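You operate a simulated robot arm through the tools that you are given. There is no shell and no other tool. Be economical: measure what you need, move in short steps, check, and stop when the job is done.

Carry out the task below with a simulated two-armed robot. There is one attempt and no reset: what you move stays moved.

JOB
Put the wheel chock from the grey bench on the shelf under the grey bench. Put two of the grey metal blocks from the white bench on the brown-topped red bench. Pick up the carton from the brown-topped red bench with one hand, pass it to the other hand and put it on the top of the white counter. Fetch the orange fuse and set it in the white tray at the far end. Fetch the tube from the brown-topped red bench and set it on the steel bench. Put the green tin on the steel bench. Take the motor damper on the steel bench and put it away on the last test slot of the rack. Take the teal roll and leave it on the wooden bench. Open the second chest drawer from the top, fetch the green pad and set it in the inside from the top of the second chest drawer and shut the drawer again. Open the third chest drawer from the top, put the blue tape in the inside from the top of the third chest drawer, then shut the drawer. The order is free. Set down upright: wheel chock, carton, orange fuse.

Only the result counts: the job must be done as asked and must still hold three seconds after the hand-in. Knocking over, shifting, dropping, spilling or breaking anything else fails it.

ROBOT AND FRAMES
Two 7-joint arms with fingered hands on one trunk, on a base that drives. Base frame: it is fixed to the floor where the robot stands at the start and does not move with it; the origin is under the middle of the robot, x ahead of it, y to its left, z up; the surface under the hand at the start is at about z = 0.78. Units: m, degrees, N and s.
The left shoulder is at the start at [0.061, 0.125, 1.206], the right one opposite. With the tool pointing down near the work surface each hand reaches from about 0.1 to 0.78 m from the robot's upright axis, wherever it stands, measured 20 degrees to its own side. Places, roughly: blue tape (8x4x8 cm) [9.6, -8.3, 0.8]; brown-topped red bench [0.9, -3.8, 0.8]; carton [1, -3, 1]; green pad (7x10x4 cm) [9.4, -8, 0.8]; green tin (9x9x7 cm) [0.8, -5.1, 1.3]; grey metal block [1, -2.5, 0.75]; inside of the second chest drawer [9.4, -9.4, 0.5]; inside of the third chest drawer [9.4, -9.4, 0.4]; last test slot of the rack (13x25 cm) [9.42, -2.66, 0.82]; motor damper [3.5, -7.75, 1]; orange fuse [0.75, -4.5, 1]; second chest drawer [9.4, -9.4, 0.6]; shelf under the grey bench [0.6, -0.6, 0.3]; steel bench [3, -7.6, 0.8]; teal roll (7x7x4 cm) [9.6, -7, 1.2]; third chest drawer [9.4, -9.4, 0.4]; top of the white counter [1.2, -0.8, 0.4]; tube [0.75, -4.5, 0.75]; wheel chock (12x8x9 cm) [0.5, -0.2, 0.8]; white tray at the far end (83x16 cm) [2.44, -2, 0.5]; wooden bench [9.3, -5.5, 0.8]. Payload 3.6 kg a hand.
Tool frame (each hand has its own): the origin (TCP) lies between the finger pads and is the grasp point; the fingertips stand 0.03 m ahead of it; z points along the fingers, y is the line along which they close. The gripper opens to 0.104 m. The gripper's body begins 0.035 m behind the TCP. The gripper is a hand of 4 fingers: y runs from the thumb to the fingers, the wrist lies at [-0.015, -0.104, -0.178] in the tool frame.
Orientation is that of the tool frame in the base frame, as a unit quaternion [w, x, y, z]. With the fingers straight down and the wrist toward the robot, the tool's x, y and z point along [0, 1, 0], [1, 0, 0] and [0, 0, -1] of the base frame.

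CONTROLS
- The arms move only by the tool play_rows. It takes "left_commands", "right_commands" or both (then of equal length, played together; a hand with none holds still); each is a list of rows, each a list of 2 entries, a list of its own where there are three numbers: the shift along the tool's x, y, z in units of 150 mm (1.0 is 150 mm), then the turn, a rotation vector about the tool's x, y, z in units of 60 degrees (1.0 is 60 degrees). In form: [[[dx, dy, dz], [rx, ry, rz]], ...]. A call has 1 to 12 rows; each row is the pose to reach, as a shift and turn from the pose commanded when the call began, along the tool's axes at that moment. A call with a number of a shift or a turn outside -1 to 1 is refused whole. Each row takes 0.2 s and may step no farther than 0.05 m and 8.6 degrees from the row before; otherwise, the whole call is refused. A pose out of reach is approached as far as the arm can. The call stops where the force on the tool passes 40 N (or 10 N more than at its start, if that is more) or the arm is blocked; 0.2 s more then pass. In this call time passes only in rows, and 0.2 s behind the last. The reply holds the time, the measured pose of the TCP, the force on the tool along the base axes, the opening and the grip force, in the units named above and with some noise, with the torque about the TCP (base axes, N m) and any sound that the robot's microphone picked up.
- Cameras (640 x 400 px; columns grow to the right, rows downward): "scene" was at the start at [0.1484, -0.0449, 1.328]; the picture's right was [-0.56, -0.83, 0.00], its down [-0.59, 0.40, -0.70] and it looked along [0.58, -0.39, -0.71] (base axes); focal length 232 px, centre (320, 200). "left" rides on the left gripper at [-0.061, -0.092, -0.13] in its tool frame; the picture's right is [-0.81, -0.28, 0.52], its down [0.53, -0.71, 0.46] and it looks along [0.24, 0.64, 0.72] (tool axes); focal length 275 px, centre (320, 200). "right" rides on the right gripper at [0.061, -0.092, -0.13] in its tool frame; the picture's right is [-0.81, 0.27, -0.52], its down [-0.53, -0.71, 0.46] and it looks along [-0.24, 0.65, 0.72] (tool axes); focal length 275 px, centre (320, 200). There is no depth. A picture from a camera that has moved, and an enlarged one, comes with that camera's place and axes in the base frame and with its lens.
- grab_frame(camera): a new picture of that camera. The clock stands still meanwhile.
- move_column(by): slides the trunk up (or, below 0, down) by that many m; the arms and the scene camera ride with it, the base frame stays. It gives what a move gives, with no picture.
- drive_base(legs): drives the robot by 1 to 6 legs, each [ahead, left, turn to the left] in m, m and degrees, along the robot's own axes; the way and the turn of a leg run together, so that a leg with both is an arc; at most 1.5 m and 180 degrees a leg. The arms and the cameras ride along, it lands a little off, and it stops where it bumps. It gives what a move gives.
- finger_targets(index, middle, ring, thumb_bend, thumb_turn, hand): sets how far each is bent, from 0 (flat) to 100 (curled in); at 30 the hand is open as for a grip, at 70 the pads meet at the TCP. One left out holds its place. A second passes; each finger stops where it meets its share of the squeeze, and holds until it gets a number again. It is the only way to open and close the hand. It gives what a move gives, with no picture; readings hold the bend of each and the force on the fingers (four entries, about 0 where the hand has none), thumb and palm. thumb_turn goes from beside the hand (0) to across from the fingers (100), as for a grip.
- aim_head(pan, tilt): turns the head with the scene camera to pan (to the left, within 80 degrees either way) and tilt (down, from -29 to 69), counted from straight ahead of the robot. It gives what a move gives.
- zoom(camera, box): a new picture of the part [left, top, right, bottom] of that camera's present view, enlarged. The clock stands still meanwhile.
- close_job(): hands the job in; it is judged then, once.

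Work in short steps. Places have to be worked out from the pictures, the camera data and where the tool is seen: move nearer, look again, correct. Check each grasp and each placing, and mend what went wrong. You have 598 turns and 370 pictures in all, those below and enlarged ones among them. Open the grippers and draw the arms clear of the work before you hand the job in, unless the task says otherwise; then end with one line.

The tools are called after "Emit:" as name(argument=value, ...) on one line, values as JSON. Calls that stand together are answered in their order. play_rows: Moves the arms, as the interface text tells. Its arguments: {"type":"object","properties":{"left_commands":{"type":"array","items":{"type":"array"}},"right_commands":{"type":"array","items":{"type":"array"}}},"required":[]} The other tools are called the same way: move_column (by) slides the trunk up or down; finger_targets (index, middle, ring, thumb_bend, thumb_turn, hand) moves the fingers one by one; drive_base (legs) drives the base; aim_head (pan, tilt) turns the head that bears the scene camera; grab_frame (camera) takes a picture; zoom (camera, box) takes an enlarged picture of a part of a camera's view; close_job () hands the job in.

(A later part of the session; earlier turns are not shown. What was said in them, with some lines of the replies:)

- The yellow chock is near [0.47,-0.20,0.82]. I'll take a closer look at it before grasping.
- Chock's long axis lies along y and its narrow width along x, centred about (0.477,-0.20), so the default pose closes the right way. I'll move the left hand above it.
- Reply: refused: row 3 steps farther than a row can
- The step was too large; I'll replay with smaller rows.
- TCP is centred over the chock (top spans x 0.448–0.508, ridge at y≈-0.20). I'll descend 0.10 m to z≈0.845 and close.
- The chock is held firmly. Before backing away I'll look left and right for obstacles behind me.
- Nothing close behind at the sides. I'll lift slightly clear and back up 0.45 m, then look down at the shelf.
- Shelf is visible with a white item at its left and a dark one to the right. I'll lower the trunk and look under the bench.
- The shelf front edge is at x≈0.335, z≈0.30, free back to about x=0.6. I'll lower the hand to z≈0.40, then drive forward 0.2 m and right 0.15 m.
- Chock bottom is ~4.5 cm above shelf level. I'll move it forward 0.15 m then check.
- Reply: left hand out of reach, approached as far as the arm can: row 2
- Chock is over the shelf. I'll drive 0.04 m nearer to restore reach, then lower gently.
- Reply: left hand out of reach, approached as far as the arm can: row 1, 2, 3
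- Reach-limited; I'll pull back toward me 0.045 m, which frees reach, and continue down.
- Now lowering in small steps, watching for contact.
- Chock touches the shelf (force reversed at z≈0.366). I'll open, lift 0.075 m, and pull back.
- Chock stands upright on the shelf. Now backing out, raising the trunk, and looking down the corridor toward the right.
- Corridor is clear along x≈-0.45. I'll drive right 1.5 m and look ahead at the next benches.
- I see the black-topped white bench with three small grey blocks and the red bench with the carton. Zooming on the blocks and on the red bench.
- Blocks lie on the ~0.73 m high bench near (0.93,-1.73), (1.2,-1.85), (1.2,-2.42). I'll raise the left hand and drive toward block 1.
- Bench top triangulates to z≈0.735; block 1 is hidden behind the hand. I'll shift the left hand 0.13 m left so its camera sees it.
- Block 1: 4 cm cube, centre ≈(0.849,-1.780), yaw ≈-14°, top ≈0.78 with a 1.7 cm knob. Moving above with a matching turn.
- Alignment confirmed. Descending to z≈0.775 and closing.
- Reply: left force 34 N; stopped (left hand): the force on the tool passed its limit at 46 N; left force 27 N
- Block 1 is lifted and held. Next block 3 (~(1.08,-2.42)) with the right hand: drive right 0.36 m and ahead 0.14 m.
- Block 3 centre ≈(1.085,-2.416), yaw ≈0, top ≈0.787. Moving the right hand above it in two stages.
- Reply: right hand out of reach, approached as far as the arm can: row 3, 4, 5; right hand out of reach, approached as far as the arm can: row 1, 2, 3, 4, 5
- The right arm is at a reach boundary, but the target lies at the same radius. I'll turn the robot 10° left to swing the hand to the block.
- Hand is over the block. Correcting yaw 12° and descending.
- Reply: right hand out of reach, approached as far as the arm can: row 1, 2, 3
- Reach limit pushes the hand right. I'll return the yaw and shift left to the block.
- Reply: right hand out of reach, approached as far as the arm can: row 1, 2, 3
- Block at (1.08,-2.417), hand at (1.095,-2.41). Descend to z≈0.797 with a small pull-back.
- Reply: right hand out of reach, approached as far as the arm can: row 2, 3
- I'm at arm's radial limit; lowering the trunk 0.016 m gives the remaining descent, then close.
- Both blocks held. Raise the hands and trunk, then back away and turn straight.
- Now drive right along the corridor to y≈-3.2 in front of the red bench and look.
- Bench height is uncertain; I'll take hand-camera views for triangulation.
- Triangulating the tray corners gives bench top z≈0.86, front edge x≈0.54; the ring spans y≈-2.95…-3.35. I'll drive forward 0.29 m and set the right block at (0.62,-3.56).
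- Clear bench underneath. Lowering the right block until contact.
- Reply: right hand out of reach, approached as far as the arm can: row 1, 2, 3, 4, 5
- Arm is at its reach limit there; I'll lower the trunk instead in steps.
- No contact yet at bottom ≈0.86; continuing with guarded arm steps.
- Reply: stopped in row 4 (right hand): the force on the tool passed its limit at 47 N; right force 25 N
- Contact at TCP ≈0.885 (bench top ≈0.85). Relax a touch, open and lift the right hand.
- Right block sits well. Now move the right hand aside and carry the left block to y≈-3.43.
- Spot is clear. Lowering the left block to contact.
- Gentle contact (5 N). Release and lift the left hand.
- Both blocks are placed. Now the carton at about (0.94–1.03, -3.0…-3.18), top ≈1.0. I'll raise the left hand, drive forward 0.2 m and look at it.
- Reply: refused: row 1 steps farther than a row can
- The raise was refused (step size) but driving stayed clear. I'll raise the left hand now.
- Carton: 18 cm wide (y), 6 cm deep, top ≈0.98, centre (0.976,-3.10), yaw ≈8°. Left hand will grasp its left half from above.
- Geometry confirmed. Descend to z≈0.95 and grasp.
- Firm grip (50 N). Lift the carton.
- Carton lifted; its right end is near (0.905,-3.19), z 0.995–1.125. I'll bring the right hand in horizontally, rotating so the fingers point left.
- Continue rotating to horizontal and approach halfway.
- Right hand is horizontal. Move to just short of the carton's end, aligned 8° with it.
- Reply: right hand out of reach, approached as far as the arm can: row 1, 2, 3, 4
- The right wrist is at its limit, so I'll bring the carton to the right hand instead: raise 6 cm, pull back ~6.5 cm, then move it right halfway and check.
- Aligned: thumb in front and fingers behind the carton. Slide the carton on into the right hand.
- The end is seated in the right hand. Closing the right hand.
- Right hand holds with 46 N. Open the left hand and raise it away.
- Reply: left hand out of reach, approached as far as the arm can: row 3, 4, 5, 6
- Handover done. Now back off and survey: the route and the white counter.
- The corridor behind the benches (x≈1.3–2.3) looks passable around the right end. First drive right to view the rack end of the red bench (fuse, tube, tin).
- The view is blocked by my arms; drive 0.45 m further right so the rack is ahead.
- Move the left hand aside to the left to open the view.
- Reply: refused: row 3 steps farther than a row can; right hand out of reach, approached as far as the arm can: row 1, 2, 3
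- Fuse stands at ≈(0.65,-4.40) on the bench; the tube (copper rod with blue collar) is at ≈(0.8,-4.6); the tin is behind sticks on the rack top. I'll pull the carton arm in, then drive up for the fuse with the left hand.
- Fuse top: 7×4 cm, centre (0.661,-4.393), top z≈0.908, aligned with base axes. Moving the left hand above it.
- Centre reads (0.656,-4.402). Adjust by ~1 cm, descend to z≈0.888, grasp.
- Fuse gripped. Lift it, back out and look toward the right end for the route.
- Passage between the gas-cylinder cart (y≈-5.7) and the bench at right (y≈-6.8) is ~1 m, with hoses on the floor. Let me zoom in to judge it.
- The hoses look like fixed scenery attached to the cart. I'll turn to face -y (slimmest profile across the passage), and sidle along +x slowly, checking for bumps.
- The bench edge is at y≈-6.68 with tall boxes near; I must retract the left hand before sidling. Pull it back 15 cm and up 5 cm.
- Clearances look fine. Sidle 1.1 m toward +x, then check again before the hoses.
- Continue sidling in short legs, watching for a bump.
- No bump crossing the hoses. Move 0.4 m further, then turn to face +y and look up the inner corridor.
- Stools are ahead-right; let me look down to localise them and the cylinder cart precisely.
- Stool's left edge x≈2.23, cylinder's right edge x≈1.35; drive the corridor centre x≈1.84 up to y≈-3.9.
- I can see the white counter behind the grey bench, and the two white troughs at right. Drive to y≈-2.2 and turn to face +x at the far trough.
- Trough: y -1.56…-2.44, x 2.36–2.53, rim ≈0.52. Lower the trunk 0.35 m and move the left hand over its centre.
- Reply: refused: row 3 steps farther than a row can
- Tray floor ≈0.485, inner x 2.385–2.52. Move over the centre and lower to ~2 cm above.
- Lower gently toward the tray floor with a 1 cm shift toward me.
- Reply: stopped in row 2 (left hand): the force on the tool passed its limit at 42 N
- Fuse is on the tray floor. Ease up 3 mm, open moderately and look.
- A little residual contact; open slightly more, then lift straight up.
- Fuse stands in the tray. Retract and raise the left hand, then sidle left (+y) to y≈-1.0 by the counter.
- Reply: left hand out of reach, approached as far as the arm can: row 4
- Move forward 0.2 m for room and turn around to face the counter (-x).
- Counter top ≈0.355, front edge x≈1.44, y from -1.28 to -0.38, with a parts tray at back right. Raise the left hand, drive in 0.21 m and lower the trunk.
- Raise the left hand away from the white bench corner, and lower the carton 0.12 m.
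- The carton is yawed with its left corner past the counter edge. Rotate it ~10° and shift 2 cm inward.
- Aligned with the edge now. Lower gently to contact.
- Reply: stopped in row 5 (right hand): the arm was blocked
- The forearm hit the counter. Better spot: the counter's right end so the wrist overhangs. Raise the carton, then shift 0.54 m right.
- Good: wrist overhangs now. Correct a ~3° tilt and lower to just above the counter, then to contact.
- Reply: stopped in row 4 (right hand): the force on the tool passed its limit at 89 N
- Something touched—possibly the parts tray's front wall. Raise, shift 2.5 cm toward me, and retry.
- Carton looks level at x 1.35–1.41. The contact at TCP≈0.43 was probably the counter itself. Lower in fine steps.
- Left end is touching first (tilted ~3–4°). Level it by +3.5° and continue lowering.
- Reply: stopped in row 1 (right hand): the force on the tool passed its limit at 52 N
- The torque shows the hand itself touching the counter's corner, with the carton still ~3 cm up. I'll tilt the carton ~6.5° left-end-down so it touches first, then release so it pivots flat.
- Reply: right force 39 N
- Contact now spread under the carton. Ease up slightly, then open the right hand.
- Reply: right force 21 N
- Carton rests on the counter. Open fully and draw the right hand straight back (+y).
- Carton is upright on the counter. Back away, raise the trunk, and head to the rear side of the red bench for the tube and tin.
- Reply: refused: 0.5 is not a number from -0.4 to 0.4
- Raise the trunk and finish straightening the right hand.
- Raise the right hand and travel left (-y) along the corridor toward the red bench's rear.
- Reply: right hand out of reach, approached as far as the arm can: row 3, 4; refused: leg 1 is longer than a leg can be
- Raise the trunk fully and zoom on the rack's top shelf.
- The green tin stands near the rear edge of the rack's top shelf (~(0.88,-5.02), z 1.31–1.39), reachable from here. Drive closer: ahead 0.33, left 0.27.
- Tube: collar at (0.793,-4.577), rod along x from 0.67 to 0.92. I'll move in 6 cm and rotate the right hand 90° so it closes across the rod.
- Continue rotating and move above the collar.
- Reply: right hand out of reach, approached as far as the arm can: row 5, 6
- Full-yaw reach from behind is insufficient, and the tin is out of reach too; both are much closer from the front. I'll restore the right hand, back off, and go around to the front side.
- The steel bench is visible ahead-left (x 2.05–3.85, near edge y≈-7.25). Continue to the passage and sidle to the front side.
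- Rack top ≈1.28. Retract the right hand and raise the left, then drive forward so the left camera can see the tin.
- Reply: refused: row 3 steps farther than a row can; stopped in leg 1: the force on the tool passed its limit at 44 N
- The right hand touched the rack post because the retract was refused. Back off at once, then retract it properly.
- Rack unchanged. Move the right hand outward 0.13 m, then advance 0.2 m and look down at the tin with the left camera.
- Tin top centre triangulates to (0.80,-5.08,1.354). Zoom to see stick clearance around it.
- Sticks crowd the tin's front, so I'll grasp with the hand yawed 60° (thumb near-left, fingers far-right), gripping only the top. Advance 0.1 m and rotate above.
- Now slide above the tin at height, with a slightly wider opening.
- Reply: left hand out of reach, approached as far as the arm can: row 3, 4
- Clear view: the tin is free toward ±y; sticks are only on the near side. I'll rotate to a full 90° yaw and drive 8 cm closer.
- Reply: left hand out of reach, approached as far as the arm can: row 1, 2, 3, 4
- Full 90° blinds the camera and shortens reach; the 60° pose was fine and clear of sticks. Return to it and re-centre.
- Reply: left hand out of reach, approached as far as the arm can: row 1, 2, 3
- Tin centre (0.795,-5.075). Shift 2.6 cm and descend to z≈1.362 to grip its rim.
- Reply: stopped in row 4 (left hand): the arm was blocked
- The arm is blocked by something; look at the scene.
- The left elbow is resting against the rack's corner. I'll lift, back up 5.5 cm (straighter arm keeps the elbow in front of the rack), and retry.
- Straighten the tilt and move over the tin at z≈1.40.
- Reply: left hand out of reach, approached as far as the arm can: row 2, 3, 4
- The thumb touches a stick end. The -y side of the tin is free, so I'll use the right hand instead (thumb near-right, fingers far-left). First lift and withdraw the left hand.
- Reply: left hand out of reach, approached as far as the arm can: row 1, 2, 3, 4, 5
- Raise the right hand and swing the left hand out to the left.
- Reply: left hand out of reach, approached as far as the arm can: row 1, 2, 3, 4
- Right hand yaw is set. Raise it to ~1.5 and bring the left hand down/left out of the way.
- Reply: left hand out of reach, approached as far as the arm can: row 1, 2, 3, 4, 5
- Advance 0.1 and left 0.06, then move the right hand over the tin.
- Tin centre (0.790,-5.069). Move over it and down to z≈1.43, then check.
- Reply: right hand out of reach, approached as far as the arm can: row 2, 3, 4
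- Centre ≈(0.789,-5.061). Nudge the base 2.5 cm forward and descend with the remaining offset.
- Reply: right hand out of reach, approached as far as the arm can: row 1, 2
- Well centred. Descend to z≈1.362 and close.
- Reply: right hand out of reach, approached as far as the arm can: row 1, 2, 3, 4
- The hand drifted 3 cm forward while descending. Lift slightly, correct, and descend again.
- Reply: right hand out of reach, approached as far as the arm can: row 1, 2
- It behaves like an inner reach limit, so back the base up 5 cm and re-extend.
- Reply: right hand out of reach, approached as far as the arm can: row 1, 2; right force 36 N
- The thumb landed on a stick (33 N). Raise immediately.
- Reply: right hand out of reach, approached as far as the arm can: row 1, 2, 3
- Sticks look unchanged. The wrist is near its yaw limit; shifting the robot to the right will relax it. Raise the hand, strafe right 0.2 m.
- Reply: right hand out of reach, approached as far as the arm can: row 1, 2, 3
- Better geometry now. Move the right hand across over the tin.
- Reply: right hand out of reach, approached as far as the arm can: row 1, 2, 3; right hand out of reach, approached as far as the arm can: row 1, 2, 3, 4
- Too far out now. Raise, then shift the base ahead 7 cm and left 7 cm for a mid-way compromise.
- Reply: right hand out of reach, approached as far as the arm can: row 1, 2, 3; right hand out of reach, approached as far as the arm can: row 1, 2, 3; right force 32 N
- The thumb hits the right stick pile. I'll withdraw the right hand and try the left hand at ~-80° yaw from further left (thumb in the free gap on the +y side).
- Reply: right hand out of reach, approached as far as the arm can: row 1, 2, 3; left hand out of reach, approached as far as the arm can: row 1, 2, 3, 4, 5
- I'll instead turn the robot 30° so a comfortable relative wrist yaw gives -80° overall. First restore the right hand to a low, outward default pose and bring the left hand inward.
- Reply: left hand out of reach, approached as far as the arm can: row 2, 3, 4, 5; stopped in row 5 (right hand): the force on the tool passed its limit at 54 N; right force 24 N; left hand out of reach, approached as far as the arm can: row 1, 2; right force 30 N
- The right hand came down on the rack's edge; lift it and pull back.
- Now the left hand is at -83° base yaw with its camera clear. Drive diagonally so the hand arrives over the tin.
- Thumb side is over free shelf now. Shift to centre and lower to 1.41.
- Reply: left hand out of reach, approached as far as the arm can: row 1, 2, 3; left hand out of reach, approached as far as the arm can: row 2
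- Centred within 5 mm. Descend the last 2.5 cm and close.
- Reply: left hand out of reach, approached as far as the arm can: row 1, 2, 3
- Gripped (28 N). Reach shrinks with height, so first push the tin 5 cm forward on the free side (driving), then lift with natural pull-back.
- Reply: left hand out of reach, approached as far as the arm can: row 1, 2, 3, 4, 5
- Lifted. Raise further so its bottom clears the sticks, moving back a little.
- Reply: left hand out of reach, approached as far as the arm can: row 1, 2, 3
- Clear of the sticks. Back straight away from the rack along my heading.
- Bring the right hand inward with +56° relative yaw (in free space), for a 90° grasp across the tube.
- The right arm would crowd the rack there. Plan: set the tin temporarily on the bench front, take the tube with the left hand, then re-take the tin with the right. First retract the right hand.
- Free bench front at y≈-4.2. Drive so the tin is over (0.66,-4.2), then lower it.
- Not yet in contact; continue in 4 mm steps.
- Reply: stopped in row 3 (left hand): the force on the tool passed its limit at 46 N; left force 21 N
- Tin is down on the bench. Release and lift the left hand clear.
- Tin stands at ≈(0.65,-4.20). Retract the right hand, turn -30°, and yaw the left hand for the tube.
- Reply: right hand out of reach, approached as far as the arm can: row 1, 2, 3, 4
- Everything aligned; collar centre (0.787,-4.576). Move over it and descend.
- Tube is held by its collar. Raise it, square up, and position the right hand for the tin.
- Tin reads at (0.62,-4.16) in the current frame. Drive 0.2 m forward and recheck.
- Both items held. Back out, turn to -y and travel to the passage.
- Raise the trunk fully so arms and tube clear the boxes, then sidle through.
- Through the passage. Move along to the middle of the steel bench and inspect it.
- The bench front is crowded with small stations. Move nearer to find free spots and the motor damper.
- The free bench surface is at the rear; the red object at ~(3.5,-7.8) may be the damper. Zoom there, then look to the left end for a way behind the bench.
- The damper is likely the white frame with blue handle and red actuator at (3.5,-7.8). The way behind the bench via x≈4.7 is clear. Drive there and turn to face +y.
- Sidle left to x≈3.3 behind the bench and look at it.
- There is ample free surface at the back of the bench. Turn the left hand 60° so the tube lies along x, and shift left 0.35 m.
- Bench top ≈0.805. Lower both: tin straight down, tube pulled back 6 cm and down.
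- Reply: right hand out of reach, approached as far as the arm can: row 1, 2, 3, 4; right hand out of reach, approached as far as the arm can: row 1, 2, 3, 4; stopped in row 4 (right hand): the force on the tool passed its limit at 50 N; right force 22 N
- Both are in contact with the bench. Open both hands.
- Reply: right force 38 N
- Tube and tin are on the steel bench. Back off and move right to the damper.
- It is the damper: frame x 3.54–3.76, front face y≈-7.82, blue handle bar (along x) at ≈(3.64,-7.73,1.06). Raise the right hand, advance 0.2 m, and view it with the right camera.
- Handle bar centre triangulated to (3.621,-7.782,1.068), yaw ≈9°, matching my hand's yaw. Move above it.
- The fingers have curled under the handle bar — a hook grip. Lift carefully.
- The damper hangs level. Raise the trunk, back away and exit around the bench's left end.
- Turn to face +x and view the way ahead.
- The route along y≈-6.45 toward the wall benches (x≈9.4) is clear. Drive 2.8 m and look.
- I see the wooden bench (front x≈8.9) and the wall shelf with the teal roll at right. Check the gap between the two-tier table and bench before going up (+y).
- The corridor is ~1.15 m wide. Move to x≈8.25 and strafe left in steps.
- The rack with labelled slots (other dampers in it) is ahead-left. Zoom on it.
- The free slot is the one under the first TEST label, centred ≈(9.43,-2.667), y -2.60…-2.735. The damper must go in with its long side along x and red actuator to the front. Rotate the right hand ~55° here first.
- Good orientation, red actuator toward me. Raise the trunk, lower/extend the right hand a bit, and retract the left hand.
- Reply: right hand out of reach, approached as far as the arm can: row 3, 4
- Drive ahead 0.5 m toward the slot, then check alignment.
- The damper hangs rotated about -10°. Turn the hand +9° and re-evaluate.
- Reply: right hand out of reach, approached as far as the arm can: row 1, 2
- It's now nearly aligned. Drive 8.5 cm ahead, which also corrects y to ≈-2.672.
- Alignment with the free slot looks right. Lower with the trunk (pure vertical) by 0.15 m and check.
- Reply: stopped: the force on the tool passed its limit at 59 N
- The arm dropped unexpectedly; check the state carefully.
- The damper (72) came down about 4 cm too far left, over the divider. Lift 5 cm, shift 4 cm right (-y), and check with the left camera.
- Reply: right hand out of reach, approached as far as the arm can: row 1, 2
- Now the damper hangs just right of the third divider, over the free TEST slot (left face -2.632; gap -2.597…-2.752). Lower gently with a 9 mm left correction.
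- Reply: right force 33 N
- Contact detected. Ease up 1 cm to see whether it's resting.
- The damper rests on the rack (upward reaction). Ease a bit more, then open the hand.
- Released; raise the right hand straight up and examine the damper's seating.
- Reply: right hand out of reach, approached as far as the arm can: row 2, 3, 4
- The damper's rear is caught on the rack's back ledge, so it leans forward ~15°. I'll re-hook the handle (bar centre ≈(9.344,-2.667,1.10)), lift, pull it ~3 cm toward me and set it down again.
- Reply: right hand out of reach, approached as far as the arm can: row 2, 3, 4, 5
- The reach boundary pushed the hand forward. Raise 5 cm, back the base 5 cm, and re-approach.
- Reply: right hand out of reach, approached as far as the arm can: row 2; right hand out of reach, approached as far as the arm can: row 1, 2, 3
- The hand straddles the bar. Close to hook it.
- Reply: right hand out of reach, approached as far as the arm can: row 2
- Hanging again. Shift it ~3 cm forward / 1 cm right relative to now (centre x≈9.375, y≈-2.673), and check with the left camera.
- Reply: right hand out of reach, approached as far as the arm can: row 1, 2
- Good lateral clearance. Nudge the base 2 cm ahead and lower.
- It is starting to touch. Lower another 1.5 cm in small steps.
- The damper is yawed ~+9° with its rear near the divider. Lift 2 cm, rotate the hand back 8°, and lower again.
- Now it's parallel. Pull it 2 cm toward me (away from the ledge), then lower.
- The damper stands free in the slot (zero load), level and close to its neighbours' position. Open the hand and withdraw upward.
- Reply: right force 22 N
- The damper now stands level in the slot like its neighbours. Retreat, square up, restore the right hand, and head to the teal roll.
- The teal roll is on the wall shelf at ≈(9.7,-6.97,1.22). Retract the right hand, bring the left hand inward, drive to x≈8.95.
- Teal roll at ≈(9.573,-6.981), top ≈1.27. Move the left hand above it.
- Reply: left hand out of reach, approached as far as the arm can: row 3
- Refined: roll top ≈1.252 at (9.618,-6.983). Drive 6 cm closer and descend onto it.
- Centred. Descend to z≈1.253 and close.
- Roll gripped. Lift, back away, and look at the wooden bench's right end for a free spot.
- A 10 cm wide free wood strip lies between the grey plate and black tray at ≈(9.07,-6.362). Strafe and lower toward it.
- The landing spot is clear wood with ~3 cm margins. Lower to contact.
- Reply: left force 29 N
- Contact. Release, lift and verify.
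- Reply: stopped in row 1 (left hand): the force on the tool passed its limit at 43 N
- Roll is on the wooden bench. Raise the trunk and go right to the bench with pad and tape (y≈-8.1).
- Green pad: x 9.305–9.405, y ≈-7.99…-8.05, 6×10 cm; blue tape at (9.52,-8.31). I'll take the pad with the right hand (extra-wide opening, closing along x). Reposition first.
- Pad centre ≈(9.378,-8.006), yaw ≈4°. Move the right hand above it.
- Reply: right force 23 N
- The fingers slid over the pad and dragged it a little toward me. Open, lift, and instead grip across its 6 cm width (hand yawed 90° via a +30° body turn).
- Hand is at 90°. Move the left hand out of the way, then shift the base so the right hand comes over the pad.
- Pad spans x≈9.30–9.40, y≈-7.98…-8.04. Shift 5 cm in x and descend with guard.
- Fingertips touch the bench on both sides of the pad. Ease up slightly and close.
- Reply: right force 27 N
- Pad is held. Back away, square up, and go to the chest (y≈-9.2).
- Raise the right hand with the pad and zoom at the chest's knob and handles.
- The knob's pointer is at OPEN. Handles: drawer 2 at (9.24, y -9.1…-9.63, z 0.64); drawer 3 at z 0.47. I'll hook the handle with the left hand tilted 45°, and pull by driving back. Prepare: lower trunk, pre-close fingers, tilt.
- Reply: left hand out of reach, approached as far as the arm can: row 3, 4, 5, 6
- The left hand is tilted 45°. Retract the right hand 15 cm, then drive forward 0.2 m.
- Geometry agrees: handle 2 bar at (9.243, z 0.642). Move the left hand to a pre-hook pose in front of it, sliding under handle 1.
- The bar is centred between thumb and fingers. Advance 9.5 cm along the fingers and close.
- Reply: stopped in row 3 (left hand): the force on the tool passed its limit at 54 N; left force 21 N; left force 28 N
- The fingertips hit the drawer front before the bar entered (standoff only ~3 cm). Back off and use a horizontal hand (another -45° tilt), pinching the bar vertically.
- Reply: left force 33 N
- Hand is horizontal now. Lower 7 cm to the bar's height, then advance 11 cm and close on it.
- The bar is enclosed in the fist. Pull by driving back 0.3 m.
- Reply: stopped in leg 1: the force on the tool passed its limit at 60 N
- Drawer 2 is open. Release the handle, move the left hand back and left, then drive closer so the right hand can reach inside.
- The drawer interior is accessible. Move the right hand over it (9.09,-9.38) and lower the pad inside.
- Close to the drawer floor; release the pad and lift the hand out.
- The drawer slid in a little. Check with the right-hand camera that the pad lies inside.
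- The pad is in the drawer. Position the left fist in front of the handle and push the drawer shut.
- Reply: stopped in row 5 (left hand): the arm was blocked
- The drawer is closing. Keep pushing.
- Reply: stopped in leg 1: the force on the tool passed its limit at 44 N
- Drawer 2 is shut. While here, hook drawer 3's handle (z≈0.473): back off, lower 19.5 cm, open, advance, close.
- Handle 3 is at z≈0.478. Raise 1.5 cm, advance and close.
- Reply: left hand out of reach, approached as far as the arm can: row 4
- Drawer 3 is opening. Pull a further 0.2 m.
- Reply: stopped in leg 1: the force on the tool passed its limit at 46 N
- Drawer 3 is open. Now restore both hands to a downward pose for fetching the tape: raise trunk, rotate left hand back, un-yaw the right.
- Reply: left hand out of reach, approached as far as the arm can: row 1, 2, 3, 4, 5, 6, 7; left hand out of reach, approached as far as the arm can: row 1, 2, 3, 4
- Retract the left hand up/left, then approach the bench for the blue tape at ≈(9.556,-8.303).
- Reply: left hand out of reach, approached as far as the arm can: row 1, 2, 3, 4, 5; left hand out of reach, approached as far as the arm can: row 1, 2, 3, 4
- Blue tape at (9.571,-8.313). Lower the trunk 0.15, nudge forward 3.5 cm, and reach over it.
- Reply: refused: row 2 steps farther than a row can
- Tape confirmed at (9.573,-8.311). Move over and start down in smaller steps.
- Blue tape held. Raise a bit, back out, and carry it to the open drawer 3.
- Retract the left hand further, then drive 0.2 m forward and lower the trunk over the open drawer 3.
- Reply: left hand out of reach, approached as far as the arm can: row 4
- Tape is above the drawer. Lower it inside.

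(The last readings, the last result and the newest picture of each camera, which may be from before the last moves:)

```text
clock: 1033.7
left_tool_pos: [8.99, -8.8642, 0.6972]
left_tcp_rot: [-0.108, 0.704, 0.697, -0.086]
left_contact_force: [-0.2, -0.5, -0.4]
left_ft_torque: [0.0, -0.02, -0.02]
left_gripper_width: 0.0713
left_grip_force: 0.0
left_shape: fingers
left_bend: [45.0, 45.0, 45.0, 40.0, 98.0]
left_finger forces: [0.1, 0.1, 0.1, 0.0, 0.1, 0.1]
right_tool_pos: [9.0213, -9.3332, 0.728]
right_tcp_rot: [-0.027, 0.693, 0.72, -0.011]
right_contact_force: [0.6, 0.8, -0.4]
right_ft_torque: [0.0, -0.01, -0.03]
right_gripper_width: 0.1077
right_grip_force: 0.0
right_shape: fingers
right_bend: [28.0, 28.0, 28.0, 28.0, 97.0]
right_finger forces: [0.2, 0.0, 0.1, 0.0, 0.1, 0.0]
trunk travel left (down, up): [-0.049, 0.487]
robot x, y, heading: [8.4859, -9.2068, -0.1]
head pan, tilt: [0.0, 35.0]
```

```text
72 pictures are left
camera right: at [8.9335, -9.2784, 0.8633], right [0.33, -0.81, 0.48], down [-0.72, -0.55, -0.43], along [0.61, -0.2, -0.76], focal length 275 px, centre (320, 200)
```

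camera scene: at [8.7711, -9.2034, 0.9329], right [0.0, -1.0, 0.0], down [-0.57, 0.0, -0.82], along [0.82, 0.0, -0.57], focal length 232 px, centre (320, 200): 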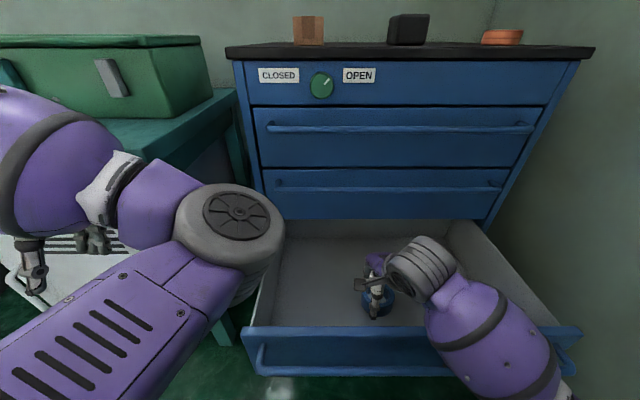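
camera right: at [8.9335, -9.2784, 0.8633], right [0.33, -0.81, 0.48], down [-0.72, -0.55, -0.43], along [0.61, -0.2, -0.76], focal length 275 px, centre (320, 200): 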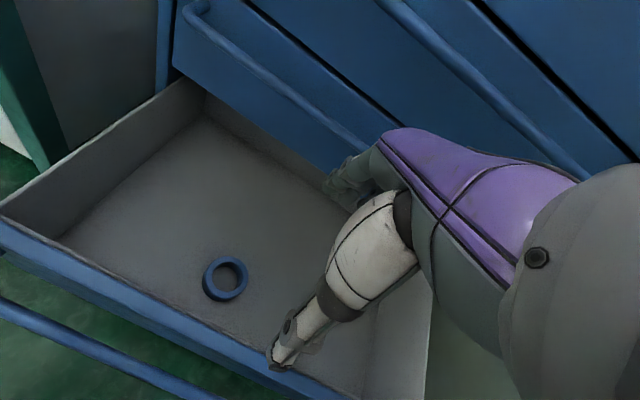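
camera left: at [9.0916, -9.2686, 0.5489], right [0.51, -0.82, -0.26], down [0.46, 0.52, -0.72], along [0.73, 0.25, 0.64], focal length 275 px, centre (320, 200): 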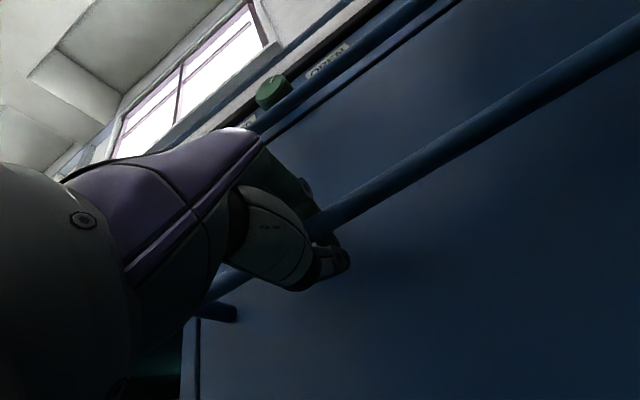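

The tape lies in drawer 3. Back up, lower a right fist in front of the handle, and push it shut.

Emit:
drive_base(legs=[[-0.22, 0, 0]])

Emit:
finger_targets(hand="right", index=85, middle=85, ring=85, thumb_bend=80)

Emit:
play_rows(right_commands=[[[0, 0, 0.25], [0, 0, 0]], [[0, 0, 0.5], [0, 0, 0]], [[0, 0, 0.75], [0, 0, 0]], [[0, 0, 1.0], [0, 0, 0]]])

Emit:
play_rows(right_commands=[[[0, 0, 0.2], [0, 0, 0]], [[0, 0, 0.4], [0, 0, 0]], [[0, 0, 0.6], [0, 0, 0]]])

Emit:
grab_frame(camera="scene")

```text
clock: 1035.4
left_tool_pos: [8.7741, -8.8651, 0.6977]
left_tcp_rot: [-0.109, 0.705, 0.696, -0.086]
left_contact_force: [-0.2, 0.0, -0.5]
left_ft_torque: [-0.03, -0.02, 0.02]
left_gripper_width: 0.0717
left_grip_force: 0.1
left_shape: fingers
left_bend: [45.0, 45.0, 45.0, 40.0, 98.0]
left_finger forces: [0.0, 0.0, 0.0, 0.1, 0.1, 0.0]
right_tool_pos: [8.804, -9.3342, 0.7258]
right_tcp_rot: [-0.027, 0.694, 0.719, -0.01]
right_contact_force: [-0.6, 0.7, 0.3]
right_ft_torque: [-0.01, -0.05, 0.01]
right_gripper_width: 0.1079
right_grip_force: 0.0
right_shape: fingers
right_bend: [28.0, 28.0, 28.0, 28.0, 97.0]
right_finger forces: [0.1, 0.0, 0.1, 0.1, 0.0, 0.1]
trunk travel left (down, up): [-0.049, 0.487]
robot x, y, heading: [8.2683, -9.2007, -0.3]
head pan, tilt: [0.0, 35.0]
```

```text
clock: 1036.4
left_tool_pos: [8.7757, -8.8649, 0.6985]
left_tcp_rot: [-0.109, 0.704, 0.696, -0.085]
left_contact_force: [-1.0, -0.2, -0.1]
left_ft_torque: [-0.01, -0.04, -0.01]
left_gripper_width: 0.0714
left_grip_force: 0.1
left_shape: fingers
left_bend: [45.0, 45.0, 45.0, 40.0, 98.0]
left_finger forces: [0.0, 0.0, 0.0, 0.0, 0.0, 0.0]
right_tool_pos: [8.8044, -9.3346, 0.7267]
right_tcp_rot: [-0.028, 0.695, 0.718, -0.01]
right_contact_force: [-0.1, 0.5, 0.1]
right_ft_torque: [0.01, 0.03, -0.06]
right_gripper_width: 0.0002
right_grip_force: 0.1
right_shape: fingers
right_bend: [76.0, 85.0, 85.0, 73.0, 97.0]
right_finger forces: [0.0, 0.1, 0.0, 0.1, 0.0, 0.1]
trunk travel left (down, up): [-0.049, 0.487]
robot x, y, heading: [8.2632, -9.204, -0.3]
head pan, tilt: [0.0, 35.0]
```

```text
clock: 1037.4
left_tool_pos: [8.7734, -8.8659, 0.6975]
left_tcp_rot: [-0.11, 0.705, 0.695, -0.085]
left_contact_force: [-0.5, 0.2, 0.1]
left_ft_torque: [0.0, -0.01, -0.01]
left_gripper_width: 0.0715
left_grip_force: 0.0
left_shape: fingers
left_bend: [45.0, 45.0, 45.0, 40.0, 98.0]
left_finger forces: [0.1, 0.0, 0.1, 0.1, 0.0, 0.0]
right_tool_pos: [8.7965, -9.3288, 0.5779]
right_tcp_rot: [-0.026, 0.694, 0.719, -0.009]
right_contact_force: [-0.9, 1.2, 0.1]
right_ft_torque: [0.01, 0.01, 0.0]
right_gripper_width: 0.0001
right_grip_force: 0.0
right_shape: fingers
right_bend: [76.0, 85.0, 85.0, 73.0, 97.0]
right_finger forces: [0.0, 0.0, 0.0, 0.1, 0.0, 0.0]
trunk travel left (down, up): [-0.049, 0.487]
robot x, y, heading: [8.2682, -9.2029, -0.1]
head pan, tilt: [0.0, 35.0]
```

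```text
clock: 1038.2
left_tool_pos: [8.7732, -8.8665, 0.6964]
left_tcp_rot: [-0.109, 0.705, 0.696, -0.085]
left_contact_force: [0.0, 0.0, 0.1]
left_ft_torque: [0.0, 0.04, 0.01]
left_gripper_width: 0.0713
left_grip_force: 0.1
left_shape: fingers
left_bend: [45.0, 45.0, 45.0, 40.0, 98.0]
left_finger forces: [0.0, 0.0, 0.0, 0.0, 0.1, 0.0]
right_tool_pos: [8.7923, -9.3269, 0.4859]
right_tcp_rot: [-0.026, 0.695, 0.718, -0.009]
right_contact_force: [0.2, -0.2, 0.2]
right_ft_torque: [0.01, 0.01, -0.05]
right_gripper_width: 0.0002
right_grip_force: 0.1
right_shape: fingers
right_bend: [76.0, 85.0, 85.0, 73.0, 97.0]
right_finger forces: [0.1, 0.1, 0.0, 0.0, 0.1, 0.1]
trunk travel left (down, up): [-0.049, 0.487]
robot x, y, heading: [8.2696, -9.2, -0.1]
head pan, tilt: [0.0, 35.0]
```

```text
71 pictures are left
camera scene: at [8.5536, -9.2038, 0.9329], right [0.0, -1.0, 0.0], down [-0.57, 0.0, -0.82], along [0.82, 0.0, -0.57], focal length 232 px, centre (320, 200)
```

scene: 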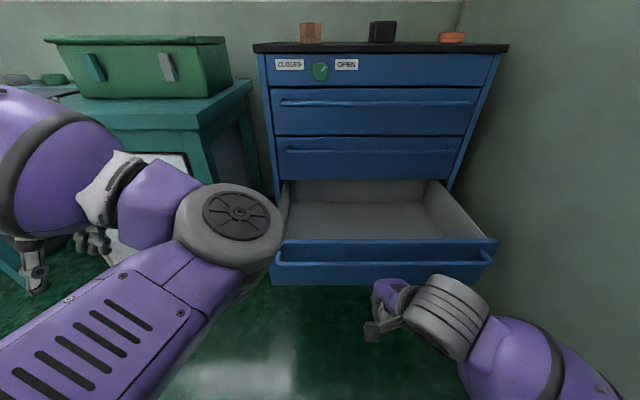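

Raise the left hand clear of the bench, then push by driving forward.

Emit:
play_rows(left_commands=[[[0, -0.1, -0.25], [0, 0, 0]], [[0, -0.2, -0.5], [0, 0, 0]], [[0, -0.3, -0.75], [0, 0, 0]], [[0, -0.4, -1.0], [0, 0, 0]]])

Emit:
play_rows(left_commands=[[[0, 0, -0.25], [0, 0, 0]], [[0, 0, -0.5], [0, 0, 0]], [[0, 0, -0.75], [0, 0, 0]]])

Emit:
drive_base(legs=[[0.22, 0, 0]])

Emit:
grab_frame(camera="scene")

```text
clock: 1039.2
left_tool_pos: [8.7591, -8.8698, 0.8583]
left_tcp_rot: [-0.109, 0.705, 0.696, -0.084]
left_contact_force: [0.1, 0.5, -0.2]
left_ft_torque: [0.0, 0.02, 0.02]
left_gripper_width: 0.0715
left_grip_force: 0.1
left_shape: fingers
left_bend: [45.0, 45.0, 45.0, 40.0, 98.0]
left_finger forces: [0.0, 0.1, 0.0, 0.0, 0.0, 0.0]
right_tool_pos: [8.7929, -9.3279, 0.4867]
right_tcp_rot: [-0.026, 0.695, 0.719, -0.009]
right_contact_force: [0.4, 0.8, -0.2]
right_ft_torque: [-0.01, 0.03, -0.02]
right_gripper_width: 0.0
right_grip_force: 0.1
right_shape: fingers
right_bend: [76.0, 85.0, 85.0, 73.0, 97.0]
right_finger forces: [0.0, 0.0, 0.0, 0.0, 0.1, 0.0]
trunk travel left (down, up): [-0.049, 0.487]
robot x, y, heading: [8.2678, -9.2028, -0.1]
head pan, tilt: [0.0, 35.0]
```

```text
clock: 1040.0
left_tool_pos: [8.7959, -8.8735, 0.9511]
left_tcp_rot: [-0.11, 0.705, 0.696, -0.085]
left_contact_force: [-0.2, 0.4, 0.3]
left_ft_torque: [0.0, -0.01, 0.01]
left_gripper_width: 0.0716
left_grip_force: 0.0
left_shape: fingers
left_bend: [45.0, 45.0, 45.0, 40.0, 98.0]
left_finger forces: [0.0, 0.1, 0.1, 0.1, 0.0, 0.0]
left hand out of reach, approached as far as the arm can: row 3
right_tool_pos: [8.7922, -9.3272, 0.4856]
right_tcp_rot: [-0.027, 0.695, 0.719, -0.01]
right_contact_force: [-0.1, -0.1, -0.7]
right_ft_torque: [0.02, 0.04, 0.02]
right_gripper_width: 0.0
right_grip_force: 0.0
right_shape: fingers
right_bend: [76.0, 85.0, 85.0, 73.0, 97.0]
right_finger forces: [0.0, 0.0, 0.0, 0.1, 0.1, 0.1]
trunk travel left (down, up): [-0.049, 0.487]
robot x, y, heading: [8.2677, -9.2014, -0.1]
head pan, tilt: [0.0, 35.0]
```

```text
clock: 1041.7
left_tool_pos: [9.011, -8.8743, 0.9496]
left_tcp_rot: [-0.11, 0.705, 0.696, -0.085]
left_contact_force: [-0.2, 0.2, -0.6]
left_ft_torque: [0.03, 0.02, 0.02]
left_gripper_width: 0.0716
left_grip_force: 0.0
left_shape: fingers
left_bend: [45.0, 45.0, 45.0, 40.0, 98.0]
left_finger forces: [0.1, 0.0, 0.0, 0.0, 0.0, 0.0]
right_tool_pos: [9.0057, -9.3295, 0.4863]
right_tcp_rot: [-0.027, 0.694, 0.719, -0.01]
right_contact_force: [0.8, 0.2, 0.8]
right_ft_torque: [-0.03, -0.01, -0.03]
right_gripper_width: 0.0
right_grip_force: 0.3
right_shape: fingers
right_bend: [76.0, 85.0, 85.0, 73.0, 97.0]
right_finger forces: [0.0, 0.0, 0.1, 0.1, 0.0, 0.1]
trunk travel left (down, up): [-0.049, 0.487]
robot x, y, heading: [8.4824, -9.2049, -0.3]
head pan, tilt: [0.0, 35.0]
```

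```text
70 pictures are left
camera scene: at [8.7684, -9.2051, 0.9328], right [-0.01, -1.0, 0.0], down [-0.57, 0.0, -0.82], along [0.82, 0.0, -0.57], focal length 232 px, centre (320, 200)
```

scene: 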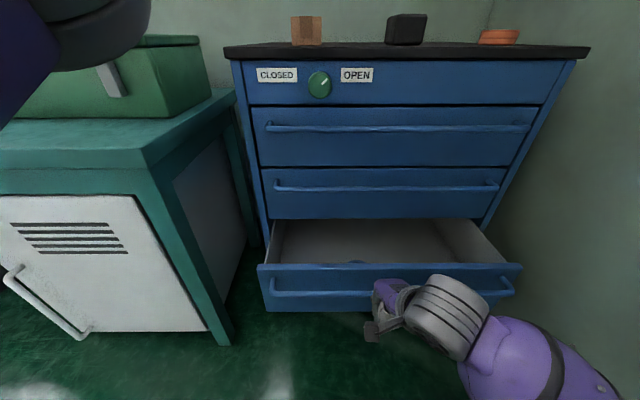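

Continue pushing with the arm.

Emit:
play_rows(right_commands=[[[0, 0.2, 0], [0, 0, 0]], [[0, 0.4, 0], [0, 0, 0]], [[0, 0.6, 0], [0, 0, 0]], [[0, 0.8, 0], [0, 0, 0]], [[0, 1.0, 0], [0, 0, 0]]])

Emit:
grab_frame(camera="scene")

```text
clock: 1042.9
left_tool_pos: [9.0117, -8.8751, 0.9498]
left_tcp_rot: [-0.109, 0.704, 0.696, -0.085]
left_contact_force: [0.1, 0.3, 1.0]
left_ft_torque: [0.01, -0.02, -0.01]
left_gripper_width: 0.0715
left_grip_force: 0.0
left_shape: fingers
left_bend: [45.0, 45.0, 45.0, 40.0, 98.0]
left_finger forces: [0.0, 0.0, 0.0, 0.0, 0.1, 0.1]
right_tool_pos: [9.1559, -9.3235, 0.4786]
right_tcp_rot: [-0.026, 0.695, 0.719, -0.01]
right_contact_force: [0.9, -0.2, -0.2]
right_ft_torque: [0.04, -0.02, -0.01]
right_gripper_width: 0.0
right_grip_force: 0.1
right_shape: fingers
right_bend: [76.0, 85.0, 85.0, 73.0, 97.0]
right_finger forces: [0.1, 0.1, 0.0, 0.1, 0.1, 0.0]
trunk travel left (down, up): [-0.049, 0.487]
robot x, y, heading: [8.4826, -9.2044, -0.3]
head pan, tilt: [0.0, 35.0]
```

```text
69 pictures are left
camera scene: at [8.7683, -9.205, 0.9328], right [-0.01, -1.0, 0.0], down [-0.57, 0.0, -0.82], along [0.82, 0.0, -0.57], focal length 232 px, centre (320, 200)
```

scene: 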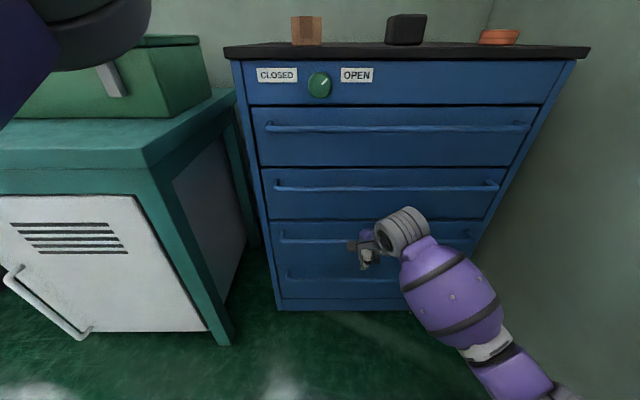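

Drawer 3 looks closed. Give one more gentle push to be sure it's fully shut.

Emit:
play_rows(right_commands=[[[0, 0.07, 0], [0, 0, 0]], [[0, 0.14, 0], [0, 0, 0]], [[0, 0.22, 0], [0, 0, 0]]])

Emit:
drive_base(legs=[[-0.3, 0, 0]])

Emit:
zoom(camera="scene", box=[220, 20, 540, 320])

```text
clock: 1043.7
left_tool_pos: [9.0068, -8.877, 0.9506]
left_tcp_rot: [-0.108, 0.706, 0.695, -0.083]
left_contact_force: [0.3, -0.5, 1.0]
left_ft_torque: [-0.01, 0.0, 0.02]
left_gripper_width: 0.0715
left_grip_force: 0.0
left_shape: fingers
left_bend: [45.0, 45.0, 45.0, 40.0, 98.0]
left_finger forces: [0.1, 0.0, 0.0, 0.0, 0.0, 0.0]
right_tool_pos: [9.181, -9.3216, 0.4778]
right_tcp_rot: [-0.03, 0.694, 0.719, -0.012]
right_contact_force: [-30.2, -3.3, 16.4]
right_ft_torque: [0.03, -0.85, -0.16]
right_gripper_width: 0.0002
right_grip_force: 16.8
right_shape: fingers
right_bend: [75.0, 85.0, 85.0, 72.0, 97.0]
right_finger forces: [17.4, 15.0, 1.7, 0.0, 0.0, 0.0]
trunk travel left (down, up): [-0.049, 0.487]
robot x, y, heading: [8.4839, -9.2052, -0.3]
head pan, tilt: [0.0, 35.0]
stopped in row 3 (right hand): the force on the tool passed its limit at 46 N (the readings are from after the stop); the commanded pose is now the measured one
```

```text
clock: 1045.8
left_tool_pos: [8.7096, -8.8702, 0.9516]
left_tcp_rot: [-0.11, 0.701, 0.699, -0.084]
left_contact_force: [0.0, 0.0, 0.2]
left_ft_torque: [0.0, -0.01, -0.02]
left_gripper_width: 0.0713
left_grip_force: 0.1
left_shape: fingers
left_bend: [45.0, 45.0, 45.0, 40.0, 98.0]
left_finger forces: [0.0, 0.1, 0.1, 0.0, 0.1, 0.0]
right_tool_pos: [8.8876, -9.3148, 0.4753]
right_tcp_rot: [-0.03, 0.691, 0.722, -0.013]
right_contact_force: [0.5, -1.3, 0.8]
right_ft_torque: [0.0, 0.01, 0.0]
right_gripper_width: 0.0
right_grip_force: 0.1
right_shape: fingers
right_bend: [75.0, 85.0, 85.0, 73.0, 97.0]
right_finger forces: [0.0, 0.0, 0.0, 0.0, 0.0, 0.1]
trunk travel left (down, up): [-0.049, 0.487]
robot x, y, heading: [8.1803, -9.2046, 0.4]
head pan, tilt: [0.0, 35.0]
```

```text
1.33 times, centred on (380, 170) of scene
camera zoom: at [8.4698, -9.2024, 0.933], right [0.0, -1.0, 0.0], down [-0.57, 0.0, -0.82], along [0.82, 0.0, -0.57], focal length 309 px, centre (240, 240)
```

zoom: 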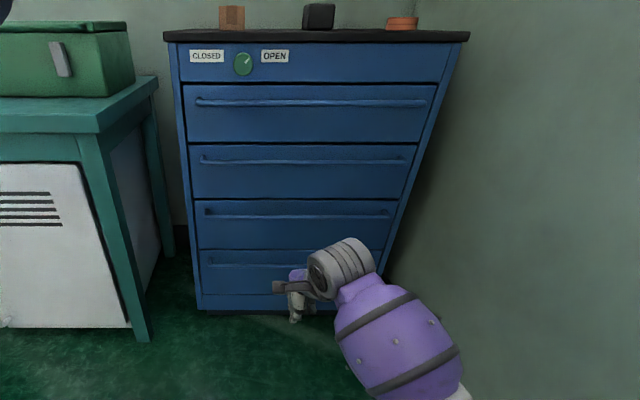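

All drawers are shut and every item is placed. Open both hands and draw the arms clear before handing in.

Emit:
drive_base(legs=[[-0.15, 0.1, 0]])

Emit:
finger_targets(hand="right", index=30, middle=30, ring=30, thumb_bend=30)

Emit:
finger_targets(hand="left", index=30, middle=30, ring=30, thumb_bend=30)

Emit:
move_column(by=0.3)

```text
clock: 1047.3
left_tool_pos: [8.5578, -8.7707, 0.9498]
left_tcp_rot: [-0.109, 0.701, 0.699, -0.085]
left_contact_force: [-0.8, 0.6, -0.3]
left_ft_torque: [0.02, 0.04, 0.01]
left_gripper_width: 0.0717
left_grip_force: 0.2
left_shape: fingers
left_bend: [45.0, 45.0, 45.0, 40.0, 98.0]
left_finger forces: [0.1, 0.0, 0.0, 0.0, 0.0, 0.0]
right_tool_pos: [8.7362, -9.2141, 0.4752]
right_tcp_rot: [-0.031, 0.69, 0.723, -0.013]
right_contact_force: [0.0, -0.8, 0.0]
right_ft_torque: [-0.01, 0.0, 0.0]
right_gripper_width: 0.0
right_grip_force: 0.1
right_shape: fingers
right_bend: [75.0, 85.0, 85.0, 73.0, 97.0]
right_finger forces: [0.0, 0.1, 0.0, 0.0, 0.0, 0.0]
trunk travel left (down, up): [-0.049, 0.487]
robot x, y, heading: [8.0325, -9.1037, 0.5]
head pan, tilt: [0.0, 35.0]
```

```text
clock: 1048.3
left_tool_pos: [8.5575, -8.7705, 0.9501]
left_tcp_rot: [-0.109, 0.701, 0.7, -0.085]
left_contact_force: [-0.1, 0.2, 0.9]
left_ft_torque: [-0.01, 0.01, 0.0]
left_gripper_width: 0.0713
left_grip_force: 0.0
left_shape: fingers
left_bend: [45.0, 45.0, 45.0, 40.0, 98.0]
left_finger forces: [0.1, 0.0, 0.1, 0.0, 0.0, 0.1]
right_tool_pos: [8.7374, -9.2141, 0.4746]
right_tcp_rot: [-0.03, 0.69, 0.723, -0.013]
right_contact_force: [-0.2, 0.5, 0.2]
right_ft_torque: [0.02, -0.02, -0.03]
right_gripper_width: 0.1026
right_grip_force: 0.0
right_shape: fingers
right_bend: [30.0, 30.0, 30.0, 30.0, 97.0]
right_finger forces: [0.1, 0.0, 0.0, 0.1, 0.0, 0.1]
trunk travel left (down, up): [-0.049, 0.487]
robot x, y, heading: [8.0304, -9.1053, 0.6]
head pan, tilt: [0.0, 35.0]
```

```text
clock: 1049.3
left_tool_pos: [8.5578, -8.7712, 0.9501]
left_tcp_rot: [-0.109, 0.701, 0.7, -0.085]
left_contact_force: [-0.2, 0.1, -0.5]
left_ft_torque: [0.03, -0.02, 0.02]
left_gripper_width: 0.1027
left_grip_force: 0.0
left_shape: fingers
left_bend: [30.0, 30.0, 30.0, 30.0, 98.0]
left_finger forces: [0.1, 0.0, 0.0, 0.1, 0.1, 0.1]
right_tool_pos: [8.7366, -9.2133, 0.4748]
right_tcp_rot: [-0.03, 0.69, 0.723, -0.013]
right_contact_force: [-0.1, 0.5, 0.3]
right_ft_torque: [-0.01, 0.01, -0.03]
right_gripper_width: 0.1027
right_grip_force: 0.1
right_shape: fingers
right_bend: [30.0, 30.0, 30.0, 30.0, 97.0]
right_finger forces: [0.1, 0.0, 0.0, 0.0, 0.0, 0.0]
trunk travel left (down, up): [-0.049, 0.487]
robot x, y, heading: [8.0325, -9.1054, 0.5]
head pan, tilt: [0.0, 35.0]
```

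```text
clock: 1052.3
left_tool_pos: [8.5573, -8.7713, 1.2501]
left_tcp_rot: [-0.11, 0.701, 0.7, -0.085]
left_contact_force: [1.5, -0.3, 0.4]
left_ft_torque: [0.0, 0.01, 0.02]
left_gripper_width: 0.1029
left_grip_force: 0.0
left_shape: fingers
left_bend: [30.0, 30.0, 30.0, 30.0, 98.0]
left_finger forces: [0.1, 0.0, 0.0, 0.0, 0.1, 0.0]
right_tool_pos: [8.7376, -9.2156, 0.775]
right_tcp_rot: [-0.03, 0.69, 0.723, -0.013]
right_contact_force: [0.7, -0.3, 0.4]
right_ft_torque: [0.04, 0.0, 0.02]
right_gripper_width: 0.1029
right_grip_force: 0.0
right_shape: fingers
right_bend: [30.0, 30.0, 30.0, 30.0, 97.0]
right_finger forces: [0.0, 0.0, 0.0, 0.0, 0.0, 0.0]
trunk travel left (down, up): [-0.349, 0.187]
robot x, y, heading: [8.0318, -9.1068, 0.5]
head pan, tilt: [0.0, 35.0]
```

Both hands are open and the arms are clear of the work, so I am handing the job in.

Emit:
close_job()

```text
The job is handed in.
```

All ten parts of the job are done and it is handed in. The hands bumped the red bench's rack and sticks, and the damper had to be set down twice, but I saw nothing displaced.
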